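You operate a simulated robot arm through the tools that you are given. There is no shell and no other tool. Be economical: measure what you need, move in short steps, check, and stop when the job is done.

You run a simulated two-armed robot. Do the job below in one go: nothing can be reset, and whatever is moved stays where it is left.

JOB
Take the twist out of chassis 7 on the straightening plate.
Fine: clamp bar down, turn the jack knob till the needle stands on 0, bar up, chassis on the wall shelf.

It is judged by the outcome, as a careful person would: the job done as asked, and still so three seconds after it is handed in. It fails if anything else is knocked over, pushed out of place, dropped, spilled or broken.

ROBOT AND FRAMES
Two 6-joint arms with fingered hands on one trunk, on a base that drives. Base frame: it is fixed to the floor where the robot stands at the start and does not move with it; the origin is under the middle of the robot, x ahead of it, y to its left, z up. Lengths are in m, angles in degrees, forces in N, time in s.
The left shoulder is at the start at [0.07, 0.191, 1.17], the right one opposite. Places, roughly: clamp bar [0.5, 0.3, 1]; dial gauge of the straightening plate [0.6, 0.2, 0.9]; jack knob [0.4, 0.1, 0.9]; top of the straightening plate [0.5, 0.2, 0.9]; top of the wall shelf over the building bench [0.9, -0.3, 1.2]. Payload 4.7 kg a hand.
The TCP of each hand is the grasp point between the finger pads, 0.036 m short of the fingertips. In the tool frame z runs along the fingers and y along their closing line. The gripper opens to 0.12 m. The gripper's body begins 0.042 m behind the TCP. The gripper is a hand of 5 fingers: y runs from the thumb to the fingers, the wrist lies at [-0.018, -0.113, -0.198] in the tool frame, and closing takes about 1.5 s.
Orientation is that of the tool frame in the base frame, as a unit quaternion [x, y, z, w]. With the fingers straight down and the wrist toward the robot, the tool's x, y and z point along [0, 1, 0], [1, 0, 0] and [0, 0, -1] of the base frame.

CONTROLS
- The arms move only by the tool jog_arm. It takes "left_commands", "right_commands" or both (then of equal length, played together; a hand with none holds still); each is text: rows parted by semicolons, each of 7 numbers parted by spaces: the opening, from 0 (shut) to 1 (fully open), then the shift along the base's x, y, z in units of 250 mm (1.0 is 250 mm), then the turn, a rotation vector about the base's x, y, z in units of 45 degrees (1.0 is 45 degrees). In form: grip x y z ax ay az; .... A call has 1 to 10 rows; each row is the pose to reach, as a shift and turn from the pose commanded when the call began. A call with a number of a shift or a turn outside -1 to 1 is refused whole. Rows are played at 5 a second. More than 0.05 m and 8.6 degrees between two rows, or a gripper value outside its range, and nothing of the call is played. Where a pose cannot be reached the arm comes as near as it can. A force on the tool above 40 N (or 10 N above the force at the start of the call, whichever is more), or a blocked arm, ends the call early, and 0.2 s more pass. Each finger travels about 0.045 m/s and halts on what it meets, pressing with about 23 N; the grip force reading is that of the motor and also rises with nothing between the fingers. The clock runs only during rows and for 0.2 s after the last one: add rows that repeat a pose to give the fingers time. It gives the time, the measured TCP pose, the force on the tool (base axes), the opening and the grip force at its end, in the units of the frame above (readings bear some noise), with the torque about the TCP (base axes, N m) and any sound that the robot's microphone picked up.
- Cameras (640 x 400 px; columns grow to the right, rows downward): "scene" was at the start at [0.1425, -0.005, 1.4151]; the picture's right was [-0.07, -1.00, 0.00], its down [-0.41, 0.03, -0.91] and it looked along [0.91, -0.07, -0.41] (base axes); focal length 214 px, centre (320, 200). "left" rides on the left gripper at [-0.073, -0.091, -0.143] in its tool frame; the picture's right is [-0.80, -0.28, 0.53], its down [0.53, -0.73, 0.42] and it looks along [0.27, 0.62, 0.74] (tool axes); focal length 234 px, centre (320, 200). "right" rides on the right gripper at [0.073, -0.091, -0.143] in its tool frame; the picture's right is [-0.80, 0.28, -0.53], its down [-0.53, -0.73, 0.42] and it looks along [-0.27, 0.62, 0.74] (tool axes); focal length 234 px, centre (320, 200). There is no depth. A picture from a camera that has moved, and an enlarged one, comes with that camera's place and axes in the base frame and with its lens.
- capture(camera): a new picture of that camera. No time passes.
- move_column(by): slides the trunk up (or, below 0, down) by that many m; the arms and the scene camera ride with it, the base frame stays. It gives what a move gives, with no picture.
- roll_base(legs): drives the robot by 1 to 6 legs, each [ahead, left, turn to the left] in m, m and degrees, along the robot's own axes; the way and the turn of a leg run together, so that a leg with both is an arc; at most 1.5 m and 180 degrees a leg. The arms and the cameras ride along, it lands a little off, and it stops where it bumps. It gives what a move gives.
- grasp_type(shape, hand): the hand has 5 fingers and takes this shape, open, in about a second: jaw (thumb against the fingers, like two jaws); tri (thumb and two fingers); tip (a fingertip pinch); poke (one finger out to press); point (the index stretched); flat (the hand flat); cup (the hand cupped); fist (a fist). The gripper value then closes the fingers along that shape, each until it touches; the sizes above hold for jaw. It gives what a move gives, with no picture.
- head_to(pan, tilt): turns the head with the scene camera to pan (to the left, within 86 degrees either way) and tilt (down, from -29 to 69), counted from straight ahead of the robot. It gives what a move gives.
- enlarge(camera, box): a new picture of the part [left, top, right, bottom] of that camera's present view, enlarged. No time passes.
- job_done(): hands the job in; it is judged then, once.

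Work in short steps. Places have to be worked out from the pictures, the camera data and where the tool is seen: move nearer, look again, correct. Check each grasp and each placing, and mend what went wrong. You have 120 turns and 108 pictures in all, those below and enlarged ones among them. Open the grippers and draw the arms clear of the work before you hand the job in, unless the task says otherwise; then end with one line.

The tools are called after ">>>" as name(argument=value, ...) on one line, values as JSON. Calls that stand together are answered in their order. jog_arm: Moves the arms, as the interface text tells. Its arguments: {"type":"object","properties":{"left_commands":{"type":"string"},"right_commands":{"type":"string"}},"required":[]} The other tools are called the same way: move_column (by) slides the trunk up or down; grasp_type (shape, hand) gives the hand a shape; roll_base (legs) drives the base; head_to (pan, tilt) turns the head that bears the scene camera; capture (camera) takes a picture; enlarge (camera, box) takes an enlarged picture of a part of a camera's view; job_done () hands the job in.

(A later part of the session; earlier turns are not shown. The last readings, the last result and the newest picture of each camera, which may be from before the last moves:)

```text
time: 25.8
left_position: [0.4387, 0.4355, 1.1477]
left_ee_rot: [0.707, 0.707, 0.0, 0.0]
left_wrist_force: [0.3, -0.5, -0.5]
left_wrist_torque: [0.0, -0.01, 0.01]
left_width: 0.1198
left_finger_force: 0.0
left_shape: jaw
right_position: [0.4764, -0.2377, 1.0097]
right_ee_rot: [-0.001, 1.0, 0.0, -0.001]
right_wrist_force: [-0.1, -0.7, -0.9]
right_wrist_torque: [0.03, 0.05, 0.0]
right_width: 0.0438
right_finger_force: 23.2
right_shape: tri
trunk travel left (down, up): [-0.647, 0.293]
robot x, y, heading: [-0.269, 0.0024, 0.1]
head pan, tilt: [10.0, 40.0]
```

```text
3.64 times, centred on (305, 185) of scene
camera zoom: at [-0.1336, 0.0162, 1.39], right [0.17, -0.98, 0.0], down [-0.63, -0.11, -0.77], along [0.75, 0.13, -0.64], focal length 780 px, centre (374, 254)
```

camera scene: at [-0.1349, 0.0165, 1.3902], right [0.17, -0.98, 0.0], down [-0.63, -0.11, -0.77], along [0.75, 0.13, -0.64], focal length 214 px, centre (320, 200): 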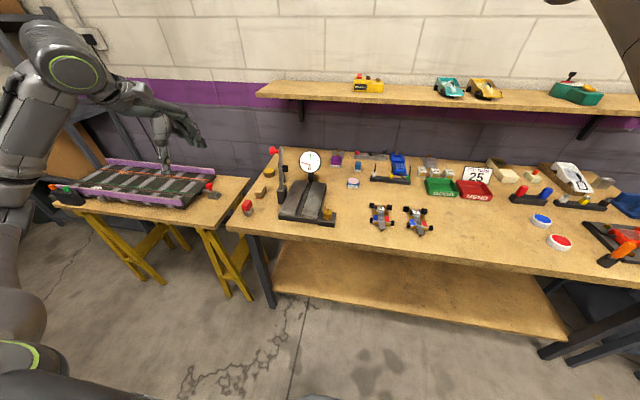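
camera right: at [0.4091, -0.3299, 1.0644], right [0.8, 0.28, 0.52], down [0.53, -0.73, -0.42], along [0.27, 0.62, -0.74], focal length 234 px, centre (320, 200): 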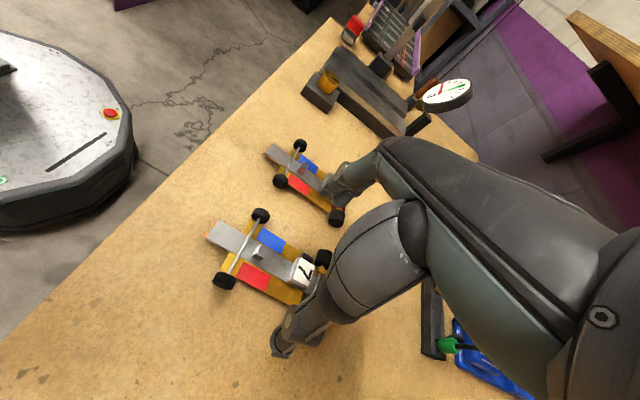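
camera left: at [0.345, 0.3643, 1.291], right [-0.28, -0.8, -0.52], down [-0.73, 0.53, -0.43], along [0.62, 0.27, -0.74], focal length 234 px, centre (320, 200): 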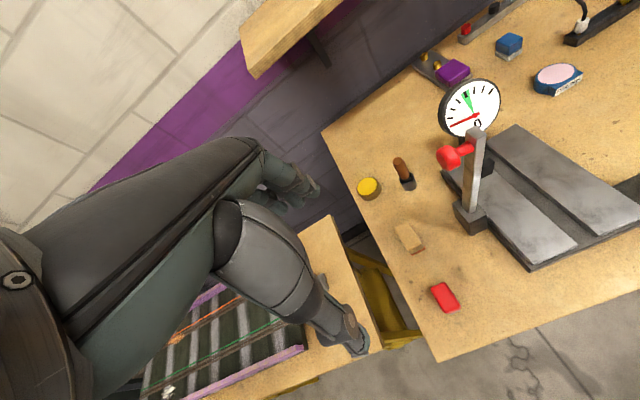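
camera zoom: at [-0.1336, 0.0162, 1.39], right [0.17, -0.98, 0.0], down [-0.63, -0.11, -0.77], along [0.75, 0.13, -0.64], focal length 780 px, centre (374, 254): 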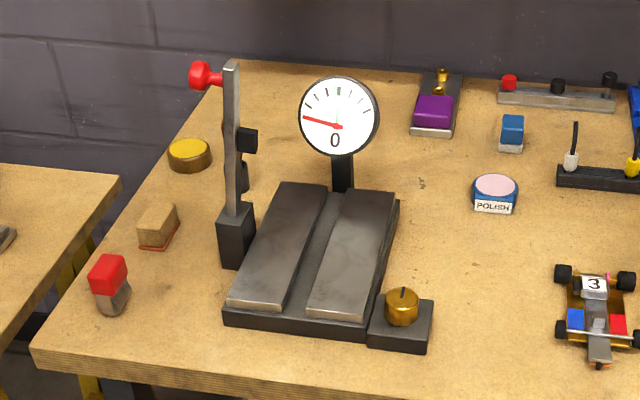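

The plate has two rails with a slot at y≈0.19; lever bar at (0.50,0.26) with pad stub facing the plate. I drive the base 0.38 m left carrying the chassis, stopping short of the lever.

>>> roll_base(legs=[[0, 0.38, 0]])

>>> capture(camera="scene")

>>> capture(camera="right")

```text
time: 28.2
left_position: [0.4313, 0.8266, 1.1478]
left_ee_rot: [0.703, 0.711, 0.001, -0.001]
left_wrist_force: [0.1, -0.3, -0.3]
left_wrist_torque: [-0.02, 0.03, -0.01]
left_width: 0.1196
left_finger_force: 0.0
left_shape: jaw
right_position: [0.4765, 0.1531, 1.0092]
right_ee_rot: [-0.005, 1.0, -0.001, 0.0]
right_wrist_force: [-0.5, 0.1, -0.5]
right_wrist_torque: [-0.01, -0.02, 0.0]
right_width: 0.0438
right_finger_force: 22.7
right_shape: tri
trunk travel left (down, up): [-0.647, 0.293]
robot x, y, heading: [-0.2703, 0.3814, 0.4]
head pan, tilt: [10.0, 40.0]
```

```text
71 pictures are left
camera scene: at [-0.1362, 0.3994, 1.3901], right [0.18, -0.98, 0.0], down [-0.63, -0.12, -0.77], along [0.75, 0.14, -0.64], focal length 214 px, centre (320, 200)
```

scene: 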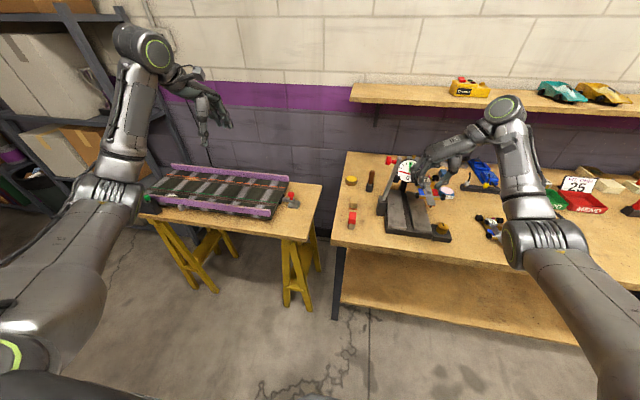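

```text
70 pictures are left
camera right: at [0.4054, 0.0607, 1.1507], right [0.8, 0.29, 0.52], down [0.54, -0.73, -0.42], along [0.26, 0.62, -0.74], focal length 234 px, centre (320, 200)
```

right: 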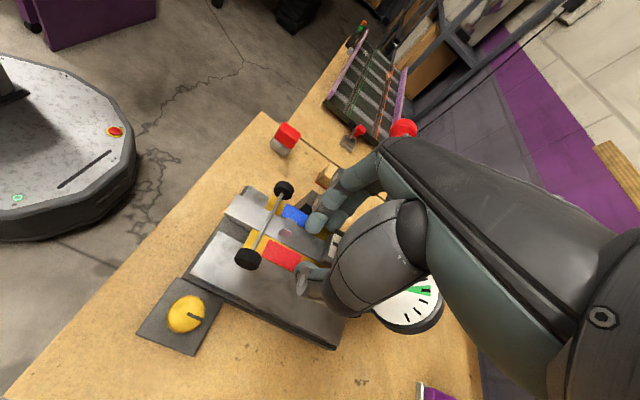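

TCP is at (0.4765,0.153). I turn the head toward the plate and view closely.

>>> head_to(pan=-20, tilt=40)

>>> enlarge(camera="scene", box=[240, 120, 400, 250])

```text
time: 29.2
left_position: [0.4312, 0.8252, 1.1465]
left_ee_rot: [0.703, 0.711, 0.0, 0.0]
left_wrist_force: [0.2, 0.1, -0.5]
left_wrist_torque: [-0.02, 0.06, 0.0]
left_width: 0.1198
left_finger_force: 0.1
left_shape: jaw
right_position: [0.4761, 0.1525, 1.0083]
right_ee_rot: [-0.005, 1.0, 0.0, -0.001]
right_wrist_force: [-0.4, -0.2, -0.4]
right_wrist_torque: [0.02, -0.03, 0.0]
right_width: 0.0441
right_finger_force: 23.0
right_shape: tri
trunk travel left (down, up): [-0.647, 0.293]
robot x, y, heading: [-0.2719, 0.383, 0.4]
head pan, tilt: [-20.0, 40.0]
```

```text
3.08 times, centred on (320, 185) of scene
camera zoom: at [-0.1395, 0.3554, 1.3901], right [-0.33, -0.94, 0.0], down [-0.61, 0.21, -0.77], along [0.72, -0.25, -0.64], focal length 660 px, centre (320, 246)
```

zoom: 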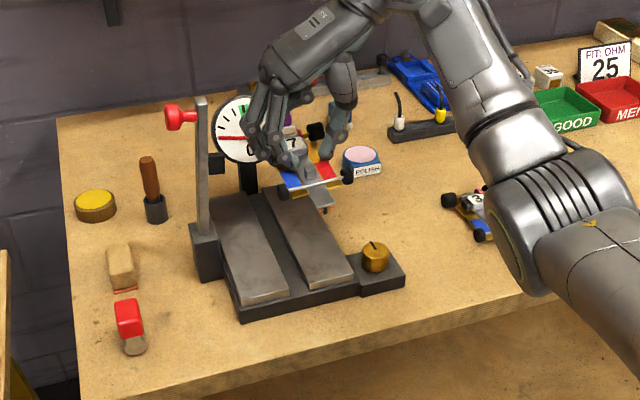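

I move +22 mm in x and lower to z 0.92 while staying at y 0.153, clear of the lever.

>>> jog_arm(right_commands="0.3 0.04 0 -0.1 0 0 0;0.3 0.08 0 -0.2 0 0 0;0.3 0.088 0 -0.3 0 0 0;0.3 0.088 0 -0.36 0 0 0;0.3 0.088 0 -0.36 0 0 0")

>>> enlarge(camera="scene", box=[270, 140, 390, 240])

>>> enlarge(camera="right", box=[170, 80, 450, 380])

```text
time: 30.4
left_position: [0.4298, 0.8265, 1.1491]
left_ee_rot: [0.703, 0.711, 0.0, 0.0]
left_wrist_force: [-0.6, 0.5, -0.5]
left_wrist_torque: [-0.01, -0.01, 0.04]
left_width: 0.1197
left_finger_force: 0.2
left_shape: jaw
right_position: [0.4972, 0.1531, 0.9197]
right_ee_rot: [-0.005, 1.0, 0.0, 0.0]
right_wrist_force: [0.5, -0.8, 0.6]
right_wrist_torque: [-0.05, 0.0, -0.01]
right_width: 0.011
right_finger_force: 22.6
right_shape: tri
trunk travel left (down, up): [-0.647, 0.293]
robot x, y, heading: [-0.2717, 0.3818, 0.4]
head pan, tilt: [-20.0, 40.0]
```

```text
4.00 times, centred on (330, 190) of scene
camera zoom: at [-0.1399, 0.3556, 1.3901], right [-0.33, -0.94, 0.0], down [-0.61, 0.21, -0.77], along [0.72, -0.25, -0.64], focal length 858 px, centre (280, 240)
```

zoom: 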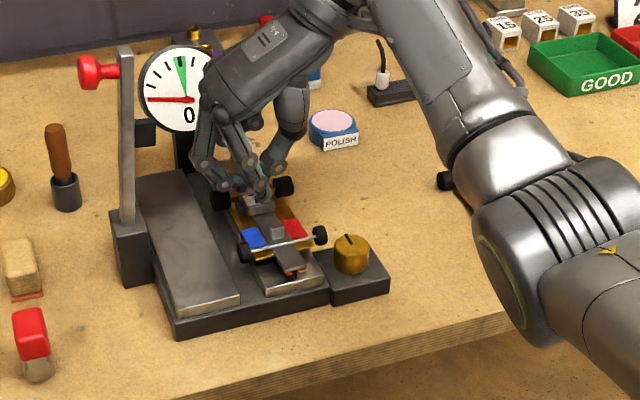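

```text
1.33 times, centred on (310, 230) of right
camera zoom: at [0.4269, 0.061, 1.0622], right [0.8, 0.29, 0.52], down [0.54, -0.73, -0.42], along [0.26, 0.62, -0.74], focal length 312 px, centre (333, 160)
```

zoom: 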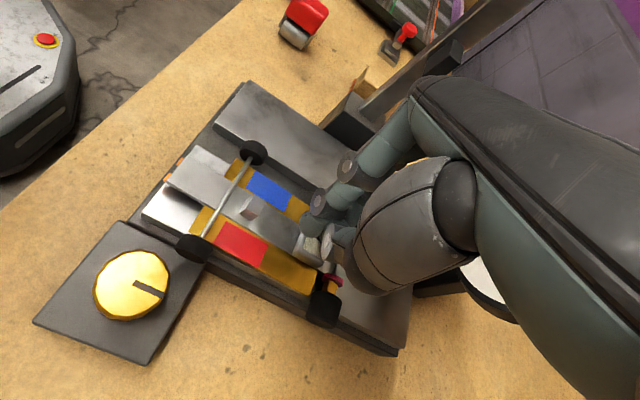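

The grip reading fell to 0.011 – the chassis slipped in the fingers. I look closely before doing anything.

>>> enlarge(camera="scene", box=[300, 170, 380, 220])

>>> enlarge(camera="right", box=[230, 170, 360, 330])

```text
8.00 times, centred on (340, 195) of scene
camera zoom: at [-0.1399, 0.3556, 1.3901], right [-0.33, -0.94, 0.0], down [-0.61, 0.21, -0.77], along [0.72, -0.25, -0.64], focal length 1716 px, centre (160, 240)
```

zoom: 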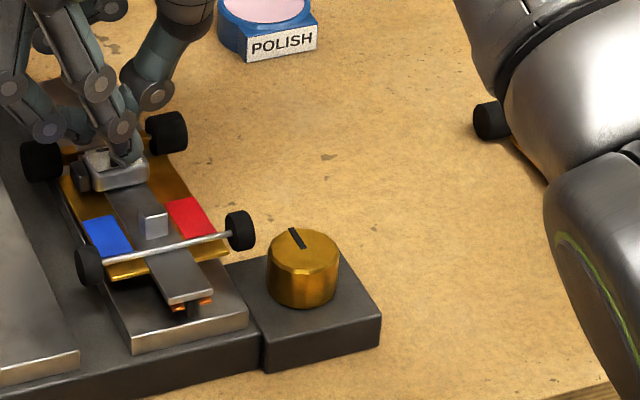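

```text
2.50 times, centred on (295, 250) of right
camera zoom: at [0.4269, 0.061, 1.0622], right [0.8, 0.29, 0.52], down [0.54, -0.73, -0.42], along [0.26, 0.62, -0.74], focal length 585 px, centre (382, 75)
```

zoom: 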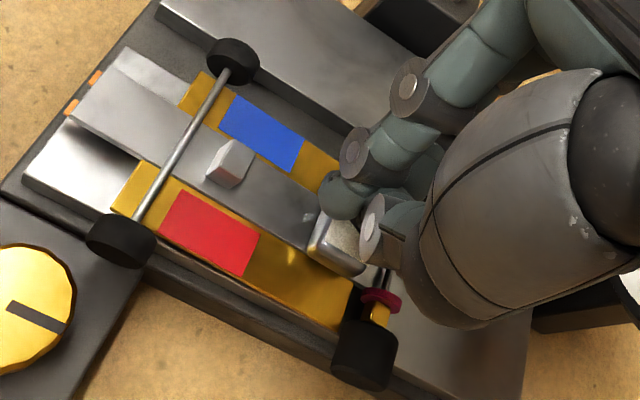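

The deck dropped a couple of cm and lies level on the right rail; fingers closed above the motor block. I'll re-grip on the motor block itself: open to ~0.065, lower, close.

>>> jog_arm(right_commands="0.55 0 0 0.02 0 0 0;0.55 -0.01 0.006 0.02 0 0 0;0.55 -0.01 0.006 0.02 0 0 0;0.55 -0.01 0.006 -0.04 0 0 0;0.55 -0.01 0.006 -0.08 0 0 0;0.55 -0.01 0.006 -0.08 0 0 0")

>>> enlarge(camera="scene", box=[285, 150, 385, 220])

>>> enlarge(camera="right", box=[200, 150, 400, 350])

```text
time: 31.8
left_position: [0.4317, 0.8258, 1.1481]
left_ee_rot: [0.703, 0.711, 0.0, 0.001]
left_wrist_force: [-0.8, 0.2, -0.2]
left_wrist_torque: [-0.03, -0.03, -0.01]
left_width: 0.1196
left_finger_force: 0.1
left_shape: jaw
right_position: [0.4954, 0.1549, 0.8996]
right_ee_rot: [-0.005, 1.0, -0.001, 0.0]
right_wrist_force: [-0.9, 0.2, 0.3]
right_wrist_torque: [-0.02, -0.01, 0.01]
right_width: 0.0654
right_finger_force: 0.0
right_shape: tri
trunk travel left (down, up): [-0.647, 0.293]
robot x, y, heading: [-0.2656, 0.3827, 0.7]
head pan, tilt: [-20.0, 40.0]
```

```text
5.71 times, centred on (335, 185) of scene
camera zoom: at [-0.1397, 0.3556, 1.3901], right [-0.33, -0.94, 0.0], down [-0.61, 0.21, -0.77], along [0.72, -0.25, -0.64], focal length 1226 px, centre (234, 286)
```

zoom: 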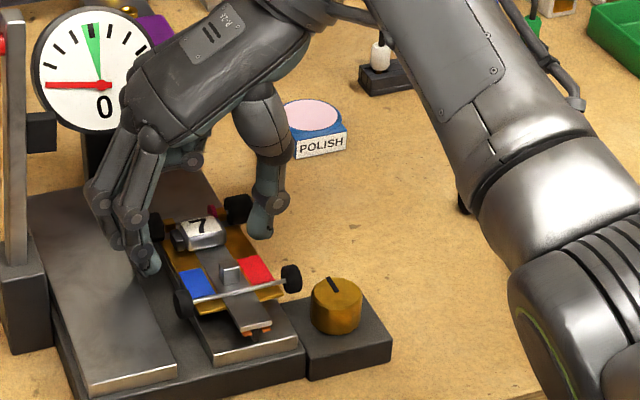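

```text
2.00 times, centred on (300, 250) of right
camera zoom: at [0.4248, 0.0619, 1.041], right [0.8, 0.29, 0.52], down [0.54, -0.73, -0.42], along [0.26, 0.62, -0.74], focal length 468 px, centre (360, 100)
```

zoom: 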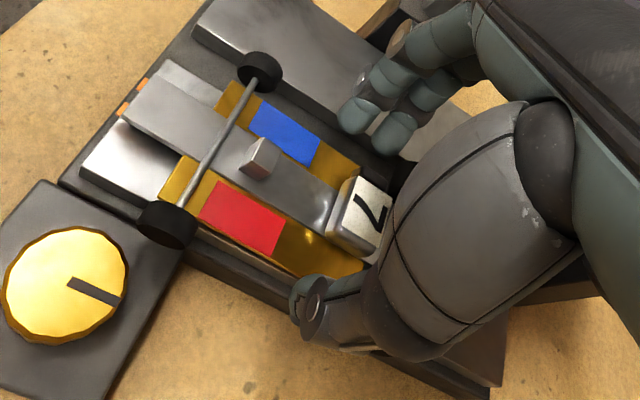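

Motor block is at about (0.503,0.148). I shift slightly (-7 mm y, +3 mm x), lower 5 mm, and close on it.

>>> jog_arm(right_commands="0.55 0.012 -0.028 0 0 0 0;0.48 0.012 -0.028 -0.02 0 0 0;0.4 0.012 -0.028 -0.02 0 0 0;0.32 0.012 -0.028 -0.02 0 0 0;0.24 0.012 -0.028 -0.02 0 0 0;0.16 0.012 -0.028 -0.02 0 0 0;0.1 0.012 -0.028 -0.02 0 0 0;0.1 0.012 -0.028 -0.02 0 0 0")

>>> enlarge(camera="scene", box=[285, 150, 385, 220])

>>> enlarge(camera="right", box=[200, 150, 400, 350])

```text
time: 33.6
left_position: [0.4295, 0.8272, 1.1492]
left_ee_rot: [0.703, 0.711, 0.0, 0.001]
left_wrist_force: [0.4, -0.8, -0.5]
left_wrist_torque: [0.02, -0.02, 0.01]
left_width: 0.1197
left_finger_force: 0.1
left_shape: jaw
right_position: [0.4979, 0.1478, 0.897]
right_ee_rot: [-0.004, 1.0, -0.001, 0.002]
right_wrist_force: [9.0, 1.9, 26.0]
right_wrist_torque: [0.35, -0.14, -0.21]
right_width: 0.0404
right_finger_force: 23.1
right_shape: tri
trunk travel left (down, up): [-0.647, 0.293]
robot x, y, heading: [-0.2723, 0.3846, 0.8]
head pan, tilt: [-20.0, 40.0]
```

```text
5.71 times, centred on (335, 185) of scene
camera zoom: at [-0.1423, 0.3569, 1.3906], right [-0.33, -0.94, 0.0], down [-0.6, 0.21, -0.77], along [0.72, -0.25, -0.64], focal length 1226 px, centre (234, 286)
```

zoom: 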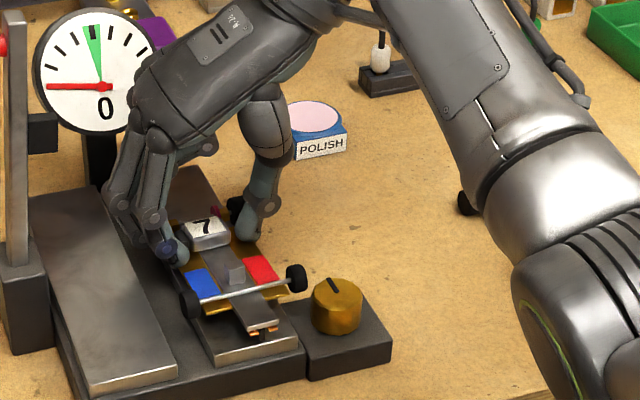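

```text
2.00 times, centred on (300, 250) of right
camera zoom: at [0.426, 0.0569, 1.0391], right [0.8, 0.29, 0.53], down [0.54, -0.73, -0.42], along [0.26, 0.62, -0.74], focal length 468 px, centre (360, 100)
```

zoom: 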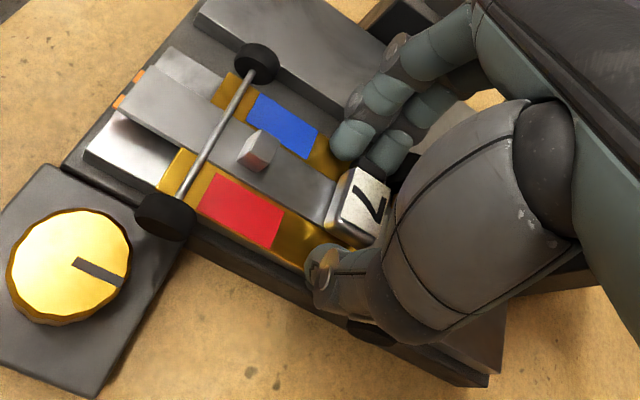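

Tips are pressing on the deck (26 N), held short of the motor. I raise in 2 mm steps while closing so they slide onto the motor sides.

>>> jog_arm(right_commands="0.1 0 0 0.012 0 0 0;0.1 0 0 0.024 0 0 0;0.1 0 0 0.032 0 0 0;0.1 0 0 0.04 0 0 0;0.1 0 0 0.04 0 0 0;0.1 0 0 0.04 0 0 0")

>>> enlarge(camera="right", box=[200, 150, 400, 350])

```text
time: 35.0
left_position: [0.4316, 0.8263, 1.1478]
left_ee_rot: [0.704, 0.711, 0.0, 0.0]
left_wrist_force: [0.3, 0.5, -0.8]
left_wrist_torque: [0.01, -0.04, 0.02]
left_width: 0.1196
left_finger_force: 0.1
left_shape: jaw
right_position: [0.4986, 0.1479, 0.9032]
right_ee_rot: [-0.005, 1.0, -0.002, 0.0]
right_wrist_force: [-0.2, -0.2, -2.4]
right_wrist_torque: [-0.01, -0.04, -0.01]
right_width: 0.0394
right_finger_force: 22.8
right_shape: tri
trunk travel left (down, up): [-0.647, 0.293]
robot x, y, heading: [-0.273, 0.3829, 0.6]
head pan, tilt: [-20.0, 40.0]
```

```text
2.00 times, centred on (300, 250) of right
camera zoom: at [0.4276, 0.0553, 1.0457], right [0.8, 0.29, 0.52], down [0.54, -0.73, -0.42], along [0.26, 0.62, -0.74], focal length 468 px, centre (360, 100)
```

zoom: 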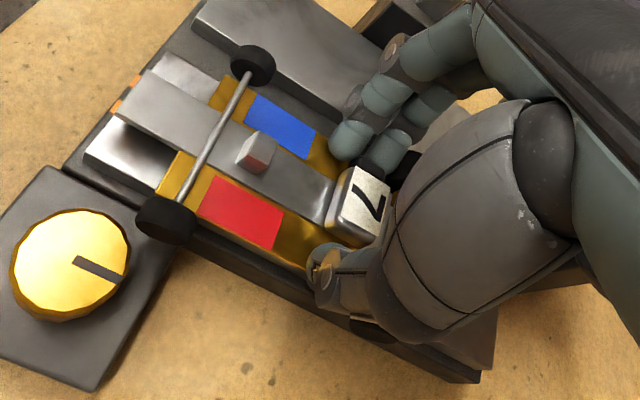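

It now carries the chassis weight at 0.039 m. I lift just 2.5 cm slowly and check.

>>> jog_arm(right_commands="0.1 0 0 0.03 0 0 0;0.1 0 0 0.06 0 0 0;0.1 0 0 0.09 0 0 0;0.1 0 0 0.11 0 0 0;0.1 0 0 0.11 0 0 0")

>>> enlarge(camera="scene", box=[285, 150, 385, 220])

>>> enlarge(camera="right", box=[200, 120, 420, 350])

```text
time: 36.2
left_position: [0.4318, 0.8266, 1.1472]
left_ee_rot: [0.704, 0.71, 0.0, 0.0]
left_wrist_force: [1.0, 0.1, 0.8]
left_wrist_torque: [0.02, 0.02, 0.0]
left_width: 0.1196
left_finger_force: 0.1
left_shape: jaw
right_position: [0.4983, 0.1473, 0.9306]
right_ee_rot: [-0.006, 1.0, 0.0, 0.0]
right_wrist_force: [-1.0, 0.0, -0.7]
right_wrist_torque: [0.04, -0.01, 0.01]
right_width: 0.0395
right_finger_force: 22.5
right_shape: tri
trunk travel left (down, up): [-0.647, 0.293]
robot x, y, heading: [-0.2712, 0.3799, 0.8]
head pan, tilt: [-20.0, 40.0]
```

```text
5.71 times, centred on (335, 185) of scene
camera zoom: at [-0.1394, 0.3555, 1.3901], right [-0.33, -0.94, 0.0], down [-0.61, 0.21, -0.77], along [0.72, -0.25, -0.64], focal length 1226 px, centre (234, 286)
```

zoom: 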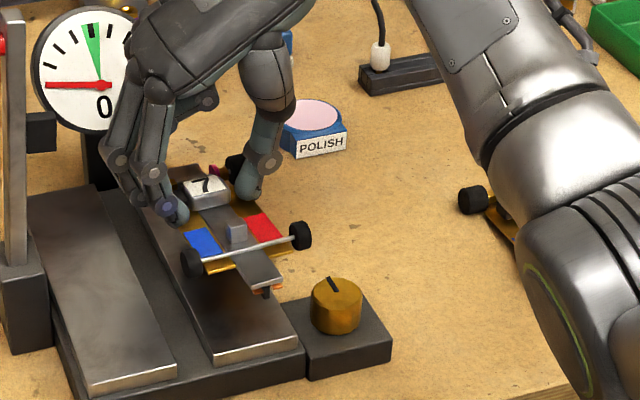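

```text
1.74 times, centred on (310, 235) of right
camera zoom: at [0.4279, 0.0555, 1.0732], right [0.8, 0.29, 0.52], down [0.54, -0.73, -0.42], along [0.26, 0.62, -0.74], focal length 407 px, centre (337, 139)
```

zoom: 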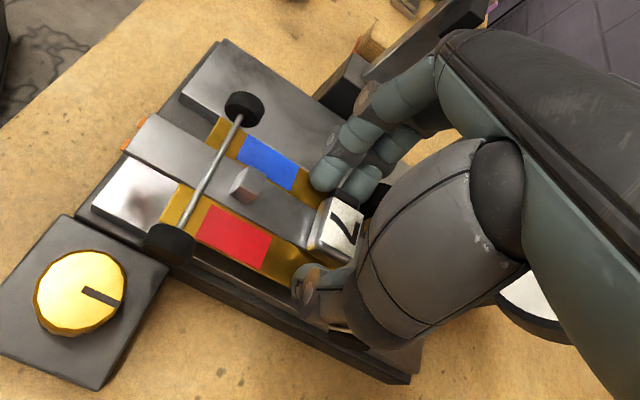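

Held level. Slot centre is y≈0.193, so I shift +25 mm x and +43 mm y, keeping height, then look.

>>> jog_arm(right_commands="0.1 0.05 0 0 0 0 0;0.1 0.1 0 0 0 0 0;0.1 0.1 0.06 0 0 0 0;0.1 0.1 0.12 0 0 0 0;0.1 0.1 0.172 0 0 0 0;0.1 0.1 0.172 0 0 0 0")

>>> enlarge(camera="scene", box=[275, 150, 375, 220])

>>> enlarge(camera="right", box=[200, 120, 420, 350])

```text
time: 37.6
left_position: [0.4318, 0.8263, 1.1475]
left_ee_rot: [0.704, 0.71, 0.0, -0.001]
left_wrist_force: [-0.1, 0.3, 0.5]
left_wrist_torque: [0.04, 0.01, -0.02]
left_width: 0.1197
left_finger_force: 0.1
left_shape: jaw
right_position: [0.5225, 0.191, 0.9286]
right_ee_rot: [-0.005, 1.0, -0.001, 0.0]
right_wrist_force: [0.7, 0.2, -0.9]
right_wrist_torque: [0.0, -0.02, -0.01]
right_width: 0.039
right_finger_force: 22.9
right_shape: tri
trunk travel left (down, up): [-0.647, 0.293]
robot x, y, heading: [-0.2706, 0.3805, 0.7]
head pan, tilt: [-20.0, 40.0]
```

```text
5.71 times, centred on (325, 185) of scene
camera zoom: at [-0.1395, 0.3553, 1.3901], right [-0.33, -0.94, 0.0], down [-0.61, 0.21, -0.77], along [0.72, -0.25, -0.64], focal length 1226 px, centre (291, 286)
```

zoom: 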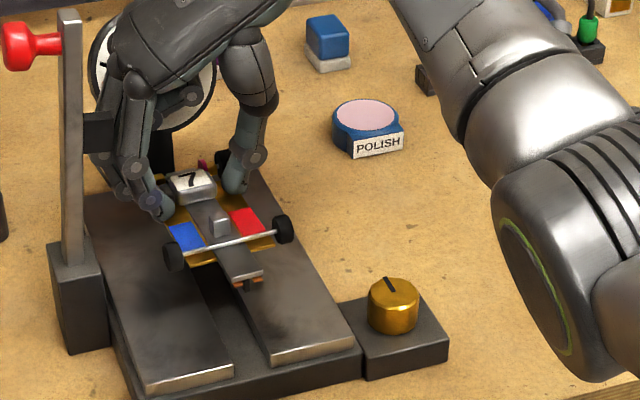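

```text
1.74 times, centred on (310, 235) of right
camera zoom: at [0.452, 0.0981, 1.0717], right [0.8, 0.29, 0.52], down [0.54, -0.73, -0.42], along [0.26, 0.62, -0.74], focal length 407 px, centre (337, 139)
```

zoom: 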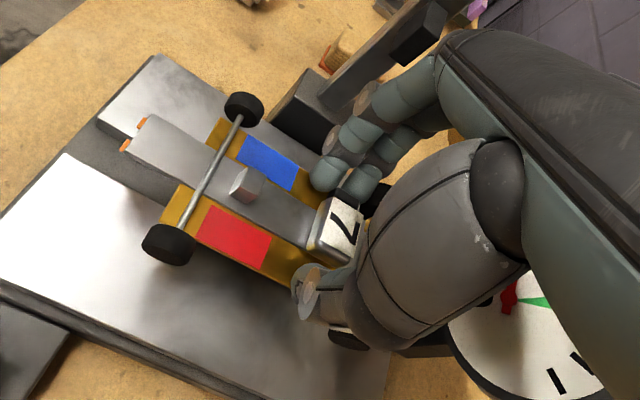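

Chassis is centred over the slot. I lower slowly and watch force for touchdown.

>>> jog_arm(right_commands="0.1 0 0.004 -0.02 0 0 0;0.1 0 0.004 -0.04 0 0 0;0.1 0 0.004 -0.056 0 0 0;0.1 0 0.004 -0.068 0 0 0;0.1 0 0.004 -0.068 0 0 0")

>>> enlarge(camera="scene", box=[275, 150, 375, 220])

```text
time: 38.8
left_position: [0.4322, 0.8256, 1.1474]
left_ee_rot: [0.703, 0.711, -0.001, 0.0]
left_wrist_force: [-0.3, 0.3, 1.0]
left_wrist_torque: [0.0, -0.01, 0.03]
left_width: 0.1197
left_finger_force: 0.1
left_shape: jaw
right_position: [0.5228, 0.192, 0.914]
right_ee_rot: [-0.006, 1.0, 0.0, 0.0]
right_wrist_force: [0.4, 0.4, -0.1]
right_wrist_torque: [-0.04, -0.04, 0.0]
right_width: 0.0393
right_finger_force: 23.2
right_shape: tri
trunk travel left (down, up): [-0.647, 0.293]
robot x, y, heading: [-0.2696, 0.3838, 0.4]
head pan, tilt: [-20.0, 40.0]
```

```text
5.71 times, centred on (325, 185) of scene
camera zoom: at [-0.1395, 0.3556, 1.3901], right [-0.33, -0.94, 0.0], down [-0.61, 0.21, -0.77], along [0.72, -0.25, -0.64], focal length 1226 px, centre (291, 286)
```

zoom: 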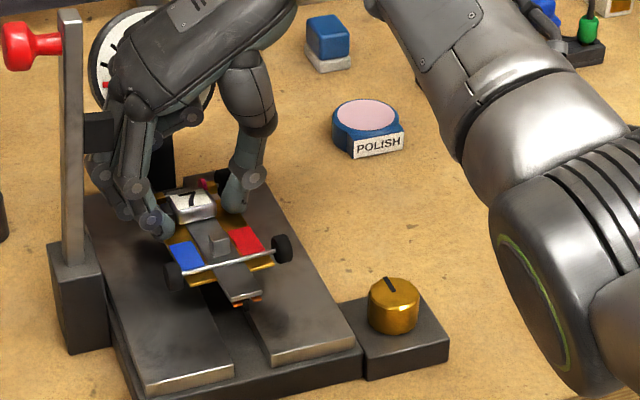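

No contact yet at 0.914; I continue down in 1.5 mm steps.

>>> jog_arm(right_commands="0.1 0 0 -0.008 0 0 0;0.1 0 0 -0.016 0 0 0;0.1 0 0 -0.024 0 0 0;0.1 0 0 -0.03 0 0 0;0.1 0 0 -0.03 0 0 0")

```text
time: 40.0
left_position: [0.4316, 0.8269, 1.1474]
left_ee_rot: [0.704, 0.71, 0.0, 0.0]
left_wrist_force: [0.3, -0.3, 0.4]
left_wrist_torque: [0.02, 0.02, -0.03]
left_width: 0.1198
left_finger_force: 0.1
left_shape: jaw
right_position: [0.5232, 0.1906, 0.9067]
right_ee_rot: [-0.005, 1.0, 0.001, 0.0]
right_wrist_force: [0.3, -0.3, -0.5]
right_wrist_torque: [-0.02, -0.02, -0.03]
right_width: 0.0391
right_finger_force: 22.9
right_shape: tri
trunk travel left (down, up): [-0.647, 0.293]
robot x, y, heading: [-0.2685, 0.3832, 0.7]
head pan, tilt: [-20.0, 40.0]
```

>>> jog_arm(right_commands="0.1 0 0 -0.008 0 0 0;0.1 0 0 -0.016 0 0 0;0.1 0 0 -0.024 0 0 0;0.1 0 0 -0.032 0 0 0;0.1 0 0 -0.032 0 0 0")

>>> enlarge(camera="scene", box=[275, 150, 375, 220])

>>> enlarge(camera="right", box=[200, 120, 420, 350])

```text
time: 41.2
left_position: [0.4323, 0.8264, 1.1473]
left_ee_rot: [0.704, 0.71, 0.001, 0.0]
left_wrist_force: [0.1, 0.1, 0.2]
left_wrist_torque: [0.0, 0.04, 0.01]
left_width: 0.12
left_finger_force: 0.0
left_shape: jaw
right_position: [0.5228, 0.1913, 0.8976]
right_ee_rot: [-0.006, 1.0, -0.001, 0.0]
right_wrist_force: [-0.4, -0.4, 0.4]
right_wrist_torque: [-0.04, -0.04, 0.0]
right_width: 0.0393
right_finger_force: 23.0
right_shape: tri
trunk travel left (down, up): [-0.647, 0.293]
robot x, y, heading: [-0.2718, 0.3824, 0.7]
head pan, tilt: [-20.0, 40.0]
```

```text
5.71 times, centred on (325, 185) of scene
camera zoom: at [-0.1395, 0.3555, 1.3901], right [-0.33, -0.94, 0.0], down [-0.61, 0.21, -0.77], along [0.72, -0.25, -0.64], focal length 1226 px, centre (291, 286)
```

zoom: 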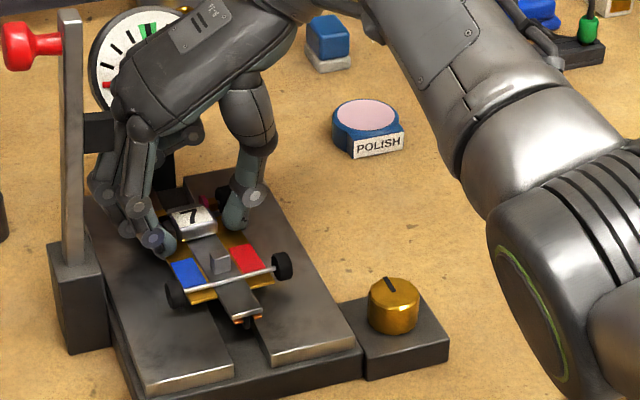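

```text
1.74 times, centred on (310, 235) of right
camera zoom: at [0.4526, 0.0989, 1.0403], right [0.8, 0.29, 0.52], down [0.54, -0.73, -0.42], along [0.26, 0.62, -0.74], focal length 407 px, centre (337, 139)
```

zoom: 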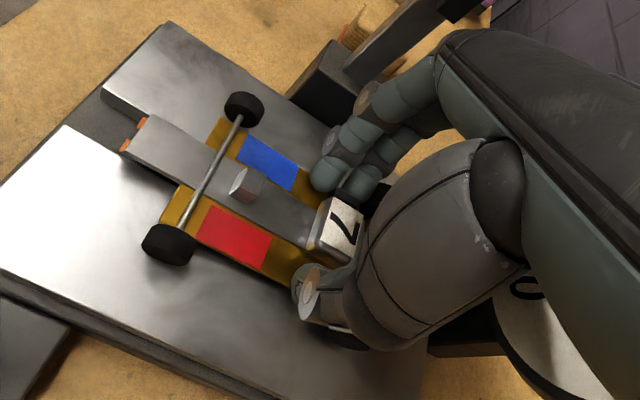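

Still free at 0.8976; continuing down slowly.

>>> jog_arm(right_commands="0.1 0 0 -0.008 0 0 0;0.1 0 0 -0.016 0 0 0;0.1 0 0 -0.024 0 0 0;0.1 0 0 -0.032 0 0 0;0.1 0 0 -0.032 0 0 0")

>>> enlarge(camera="scene", box=[290, 170, 350, 220])

```text
time: 42.4
left_position: [0.4277, 0.8274, 1.1492]
left_ee_rot: [0.704, 0.711, 0.001, 0.003]
left_wrist_force: [0.2, -0.7, -0.8]
left_wrist_torque: [-0.02, 0.03, -0.02]
left_width: 0.1198
left_finger_force: 0.0
left_shape: jaw
right_position: [0.5222, 0.1907, 0.8957]
right_ee_rot: [-0.006, 1.0, 0.0, 0.003]
right_wrist_force: [3.7, -0.9, 26.1]
right_wrist_torque: [-0.1, -0.27, -0.17]
right_width: 0.0392
right_finger_force: 22.4
right_shape: tri
trunk travel left (down, up): [-0.647, 0.293]
robot x, y, heading: [-0.2699, 0.3818, 0.6]
head pan, tilt: [-20.0, 40.0]
```

```text
8.00 times, centred on (320, 195) of scene
camera zoom: at [-0.143, 0.3562, 1.3907], right [-0.33, -0.94, 0.0], down [-0.6, 0.21, -0.77], along [0.72, -0.25, -0.64], focal length 1716 px, centre (320, 240)
```

zoom: 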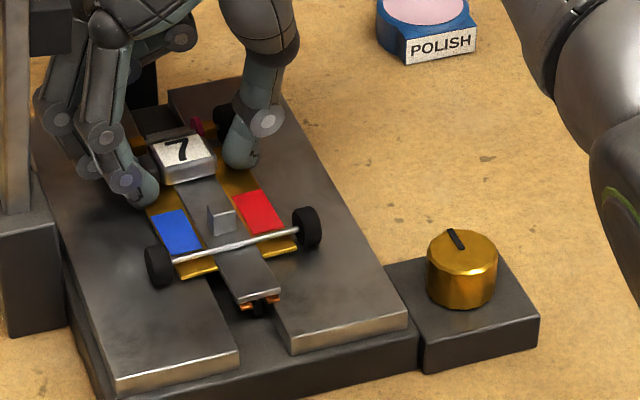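

Touchdown. I relieve the press 2 mm and open just a little to release.

>>> jog_arm(right_commands="0.1 0 0 0.02 0 0 0;0.3 0 0 0.02 0 0 0;0.4 0 0 0.02 0 0 0;0.5 0 0 0.02 0 0 0;0.52 0 -0.008 0.02 0 0 0;0.52 0 -0.008 0.02 0 0 0")

>>> enlarge(camera="scene", box=[275, 150, 375, 220])

>>> enlarge(camera="right", box=[200, 120, 420, 350])

```text
time: 43.8
left_position: [0.4317, 0.8259, 1.1474]
left_ee_rot: [0.703, 0.711, 0.0, 0.0]
left_wrist_force: [-0.5, 0.2, -0.6]
left_wrist_torque: [0.01, 0.01, -0.03]
left_width: 0.1197
left_finger_force: 0.1
left_shape: jaw
right_position: [0.5229, 0.1894, 0.8959]
right_ee_rot: [-0.004, 1.0, -0.001, 0.0]
right_wrist_force: [0.2, 1.0, 0.6]
right_wrist_torque: [-0.02, 0.02, -0.01]
right_width: 0.0619
right_finger_force: 0.1
right_shape: tri
trunk travel left (down, up): [-0.647, 0.293]
robot x, y, heading: [-0.2699, 0.3845, 0.5]
head pan, tilt: [-20.0, 40.0]
```

```text
5.71 times, centred on (325, 185) of scene
camera zoom: at [-0.1401, 0.3559, 1.3901], right [-0.33, -0.94, 0.0], down [-0.61, 0.21, -0.77], along [0.72, -0.25, -0.64], focal length 1226 px, centre (291, 286)
```

zoom: 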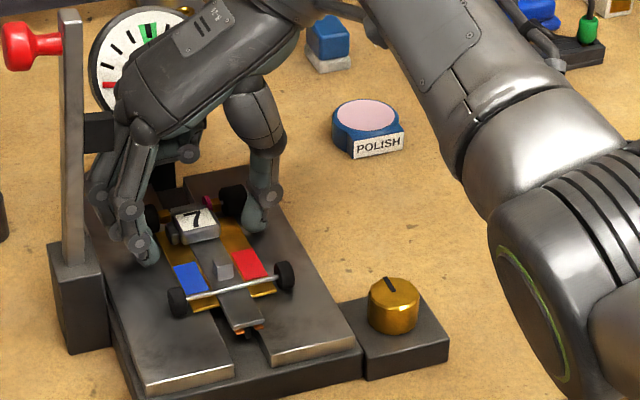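

```text
1.74 times, centred on (310, 235) of right
camera zoom: at [0.4526, 0.0972, 1.0375], right [0.8, 0.29, 0.52], down [0.54, -0.73, -0.42], along [0.26, 0.62, -0.74], focal length 407 px, centre (337, 139)
```

zoom: 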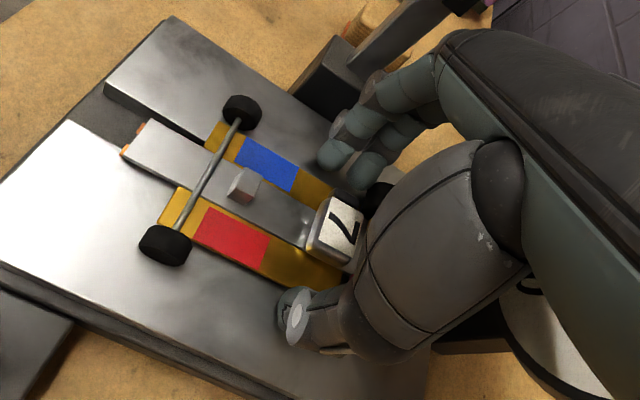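

Released and well centred. I lift 3.5 cm, then move off to the right and up, away from the lever.

>>> jog_arm(right_commands="0.52 0 -0.01 0.06 0 0 0;0.52 0 -0.02 0.12 0 0 0;0.52 0 -0.1 0.17 0 0 0;0.52 0 -0.25 0.22 0 0 0;0.52 0 -0.4 0.3 0 0 0;0.52 0 -0.5 0.4 0 0 0;0.52 0 -0.5 0.4 0 0 0")

>>> enlarge(camera="scene", box=[240, 120, 380, 220])

>>> enlarge(camera="right", box=[200, 20, 450, 250])

```text
time: 45.4
left_position: [0.4324, 0.8267, 1.1474]
left_ee_rot: [0.704, 0.71, 0.0, -0.001]
left_wrist_force: [-0.7, 0.7, -0.6]
left_wrist_torque: [0.02, 0.0, 0.0]
left_width: 0.1199
left_finger_force: 0.1
left_shape: jaw
right_position: [0.5221, 0.0641, 0.9967]
right_ee_rot: [-0.005, 1.0, 0.0, -0.001]
right_wrist_force: [0.4, 0.0, -0.4]
right_wrist_torque: [0.02, -0.01, 0.0]
right_width: 0.062
right_finger_force: 0.0
right_shape: tri
trunk travel left (down, up): [-0.647, 0.293]
robot x, y, heading: [-0.2712, 0.382, 0.7]
head pan, tilt: [-20.0, 40.0]
```

```text
4.00 times, centred on (310, 170) of scene
camera zoom: at [-0.1391, 0.3558, 1.39], right [-0.33, -0.94, 0.0], down [-0.61, 0.21, -0.77], along [0.72, -0.25, -0.64], focal length 858 px, centre (360, 320)
```

zoom: 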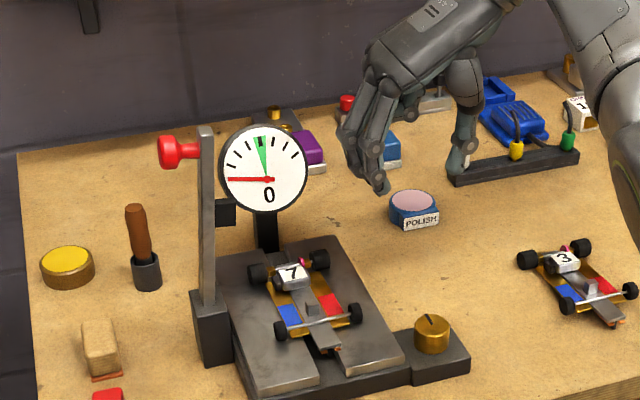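

```text
1.74 times, centred on (325, 135) of right
camera zoom: at [0.4511, -0.0276, 1.1379], right [0.8, 0.29, 0.52], down [0.54, -0.73, -0.42], along [0.26, 0.62, -0.74], focal length 407 px, centre (311, 313)
```

zoom: 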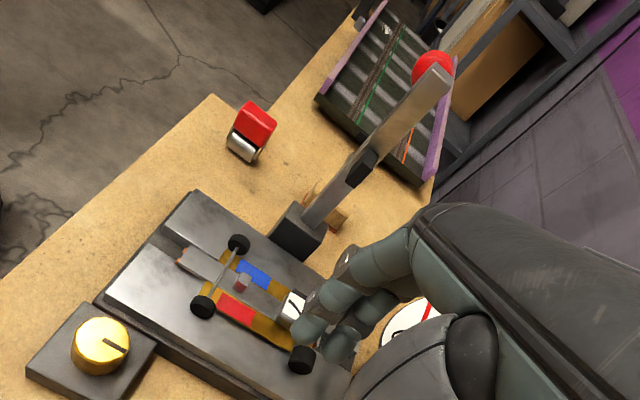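

Chassis 7 sits centred with the pad position between fin and motor. Now the lever: I raise the right hand, turn it back so the closing line is along x, and take the tip shape.

>>> jog_arm(right_commands="0.52 -0.05 0 0.15 0 0 -0.166;0.52 -0.1 0 0.3 0 0 -0.333;0.52 -0.15 0.05 0.45 0 0 -0.5;0.52 -0.2 0.1 0.6 0 0 -0.666;0.52 -0.25 0.2 0.65 0 0 -0.833;0.52 -0.3 0.3 0.65 0 0 -1")

>>> jog_arm(right_commands="0.52 0 0.08 0 0 0 -0.166;0.52 0 0.16 0 0 0 -0.333;0.52 0 0.24 0 0 0 -0.5;0.52 0 0.32 0 0 0 -0.666;0.52 0 0.4 0 0 0 -0.833;0.52 0 0.48 0 0 0 -1;0.52 0 0.48 0 0 0 -1")

>>> grasp_type(shape="tip", hand="right")

>>> capture(camera="right")

>>> enlarge(camera="scene", box=[220, 60, 380, 200])

```text
time: 46.8
left_position: [0.4308, 0.8269, 1.1471]
left_ee_rot: [0.703, 0.711, 0.0, 0.001]
left_wrist_force: [-0.3, 0.3, -0.5]
left_wrist_torque: [-0.04, -0.01, -0.03]
left_width: 0.1197
left_finger_force: 0.1
left_shape: jaw
right_position: [0.4489, 0.14, 1.1573]
right_ee_rot: [0.379, 0.925, 0.0, -0.001]
right_wrist_force: [-0.1, 0.7, -0.2]
right_wrist_torque: [0.04, -0.01, -0.02]
right_width: 0.062
right_finger_force: 0.1
right_shape: tri
trunk travel left (down, up): [-0.647, 0.293]
robot x, y, heading: [-0.2703, 0.3829, 0.6]
head pan, tilt: [-20.0, 40.0]
```

```text
time: 48.4
left_position: [0.431, 0.8252, 1.1478]
left_ee_rot: [0.703, 0.711, 0.0, -0.001]
left_wrist_force: [-0.5, -0.5, -0.1]
left_wrist_torque: [0.02, 0.04, -0.02]
left_width: 0.1196
left_finger_force: 0.2
left_shape: jaw
right_position: [0.5154, 0.264, 1.1344]
right_ee_rot: [0.704, 0.71, 0.001, -0.001]
right_wrist_force: [0.1, -0.3, -0.6]
right_wrist_torque: [0.03, 0.01, 0.01]
right_width: 0.0625
right_finger_force: 0.0
right_shape: tri
right hand out of reach, approached as far as the arm can: row 2, 3, 4, 5, 6, 7
trunk travel left (down, up): [-0.647, 0.293]
robot x, y, heading: [-0.2753, 0.3825, 0.7]
head pan, tilt: [-20.0, 40.0]
```

```text
time: 49.3
left_position: [0.431, 0.8263, 1.1473]
left_ee_rot: [0.703, 0.711, 0.0, 0.0]
left_wrist_force: [0.1, 0.3, -0.5]
left_wrist_torque: [0.0, -0.04, -0.01]
left_width: 0.1197
left_finger_force: 0.2
left_shape: jaw
right_position: [0.5158, 0.2648, 1.1333]
right_ee_rot: [0.704, 0.71, 0.0, 0.0]
right_wrist_force: [0.1, -0.2, 0.0]
right_wrist_torque: [0.0, 0.01, 0.03]
right_width: 0.1198
right_finger_force: 0.0
right_shape: tip
trunk travel left (down, up): [-0.647, 0.293]
robot x, y, heading: [-0.2717, 0.3818, 0.6]
head pan, tilt: [-20.0, 40.0]
```

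```text
47 pictures are left
camera right: at [0.4247, 0.3369, 1.2759], right [0.29, -0.8, 0.52], down [-0.73, -0.54, -0.42], along [0.62, -0.26, -0.74], focal length 234 px, centre (320, 200)
```

right: 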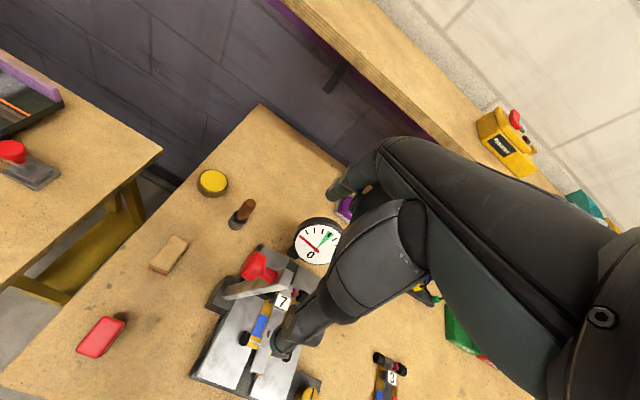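

```text
2.86 times, centred on (300, 130) of scene
camera zoom: at [-0.1396, 0.3557, 1.3901], right [-0.33, -0.94, 0.0], down [-0.61, 0.21, -0.77], along [0.72, -0.25, -0.64], focal length 613 px, centre (377, 400)
```

zoom: 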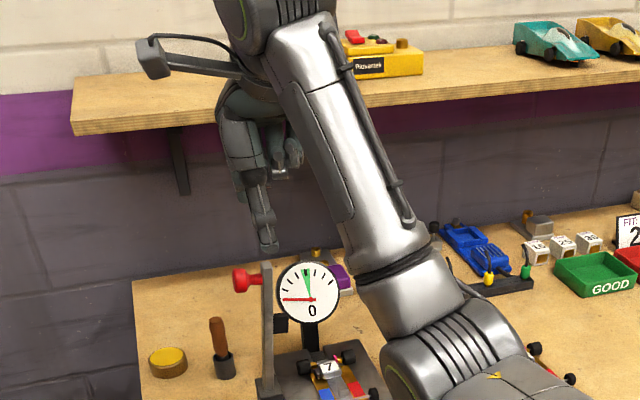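

The right hand is at its inner reach limit. Knob confirmed at (0.50,0.292,1.047). I back the base 0.12 m so the hand has room.

>>> roll_base(legs=[[-0.12, 0, 0]])

>>> jog_arm(right_commands="0.7 0.15 0.02 0 0 0 0;0.7 0.3 0.06 0 0 0 0;0.7 0.4 0.1 0 0 0 0;0.7 0.4 0.1 -0.06 0 0 0;0.7 0.4 0.1 -0.06 0 0 0")

>>> capture(camera="right")

>>> enlarge(camera="scene", box=[240, 60, 380, 200])

```text
time: 50.5
left_position: [0.314, 0.8238, 1.1465]
left_ee_rot: [0.704, 0.71, 0.0, 0.001]
left_wrist_force: [0.7, 1.1, -0.4]
left_wrist_torque: [0.01, 0.03, 0.01]
left_width: 0.12
left_finger_force: 0.0
left_shape: jaw
right_position: [0.3973, 0.2625, 1.1325]
right_ee_rot: [0.703, 0.711, -0.001, 0.0]
right_wrist_force: [0.4, 0.6, 0.9]
right_wrist_torque: [0.01, 0.01, -0.05]
right_width: 0.12
right_finger_force: 0.0
right_shape: tip
trunk travel left (down, up): [-0.647, 0.293]
robot x, y, heading: [-0.3924, 0.3816, 0.6]
head pan, tilt: [-20.0, 40.0]
```

```text
time: 51.7
left_position: [0.3128, 0.8231, 1.1489]
left_ee_rot: [0.704, 0.711, -0.001, 0.001]
left_wrist_force: [0.4, -0.1, 0.6]
left_wrist_torque: [-0.01, -0.02, -0.04]
left_width: 0.1197
left_finger_force: 0.0
left_shape: jaw
right_position: [0.4972, 0.2863, 1.1189]
right_ee_rot: [0.704, 0.71, 0.0, 0.0]
right_wrist_force: [-0.1, 0.4, 0.0]
right_wrist_torque: [0.01, -0.02, 0.0]
right_width: 0.0843
right_finger_force: 0.1
right_shape: tip
trunk travel left (down, up): [-0.647, 0.293]
robot x, y, heading: [-0.3847, 0.3814, 0.7]
head pan, tilt: [-20.0, 40.0]
```

```text
45 pictures are left
camera right: at [0.4064, 0.3588, 1.2607], right [0.29, -0.8, 0.53], down [-0.73, -0.54, -0.43], along [0.62, -0.26, -0.74], focal length 234 px, centre (320, 200)
```

right: 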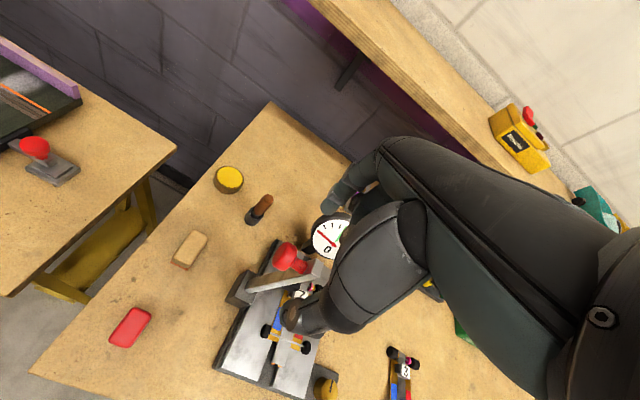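

```text
2.86 times, centred on (310, 130) of scene
camera zoom: at [-0.2595, 0.3544, 1.3902], right [-0.33, -0.94, 0.0], down [-0.61, 0.21, -0.77], along [0.72, -0.26, -0.64], focal length 613 px, centre (349, 400)
```

zoom: 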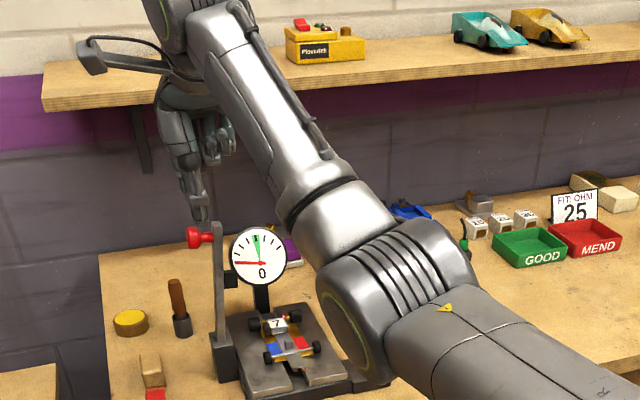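

Knob at (0.50,0.293,1.047) again; the fingertips are ~1 cm short in y. I shift +11 mm y and lower 5 cm around the knob, then close.

>>> jog_arm(right_commands="0.6 0 0.044 0 0 0 0;0.6 0 0.044 -0.08 0 0 0;0.6 0 0.044 -0.16 0 0 0;0.6 0 0.044 -0.2 0 0 0;0.6 0 0.044 -0.2 0 0 0")

>>> enlarge(camera="right", box=[220, 140, 420, 340])

>>> enlarge(camera="scene", box=[260, 100, 340, 160])

```text
time: 52.9
left_position: [0.3132, 0.8239, 1.1471]
left_ee_rot: [0.704, 0.711, -0.001, 0.0]
left_wrist_force: [0.4, 0.3, 0.3]
left_wrist_torque: [0.01, -0.02, -0.01]
left_width: 0.1196
left_finger_force: 0.0
left_shape: jaw
right_position: [0.4964, 0.2987, 1.0687]
right_ee_rot: [0.704, 0.71, 0.0, 0.0]
right_wrist_force: [0.1, 0.6, -0.1]
right_wrist_torque: [-0.02, 0.02, 0.02]
right_width: 0.0726
right_finger_force: 0.1
right_shape: tip
trunk travel left (down, up): [-0.647, 0.293]
robot x, y, heading: [-0.3877, 0.378, 0.6]
head pan, tilt: [-20.0, 40.0]
```

```text
2.00 times, centred on (320, 240) of right
camera zoom: at [0.4047, 0.3704, 1.2103], right [0.29, -0.8, 0.52], down [-0.73, -0.54, -0.42], along [0.62, -0.26, -0.74], focal length 468 px, centre (320, 120)
```

zoom: 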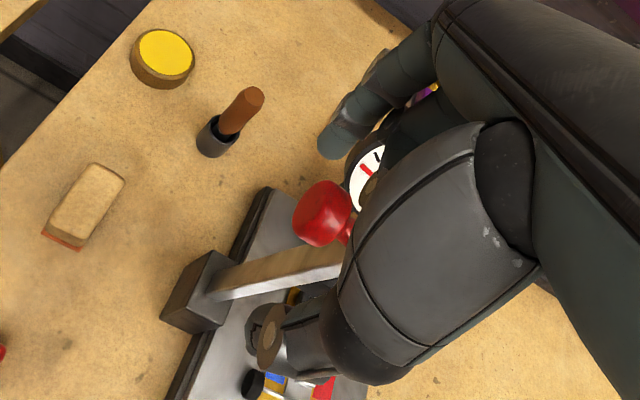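

```text
6.67 times, centred on (300, 130) of scene
camera zoom: at [-0.2587, 0.3541, 1.3901], right [-0.33, -0.94, 0.0], down [-0.61, 0.21, -0.77], along [0.72, -0.26, -0.64], focal length 1430 px, centre (453, 667)
```

zoom: 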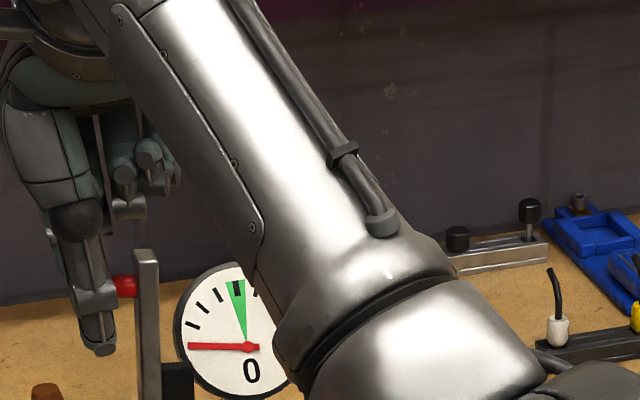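

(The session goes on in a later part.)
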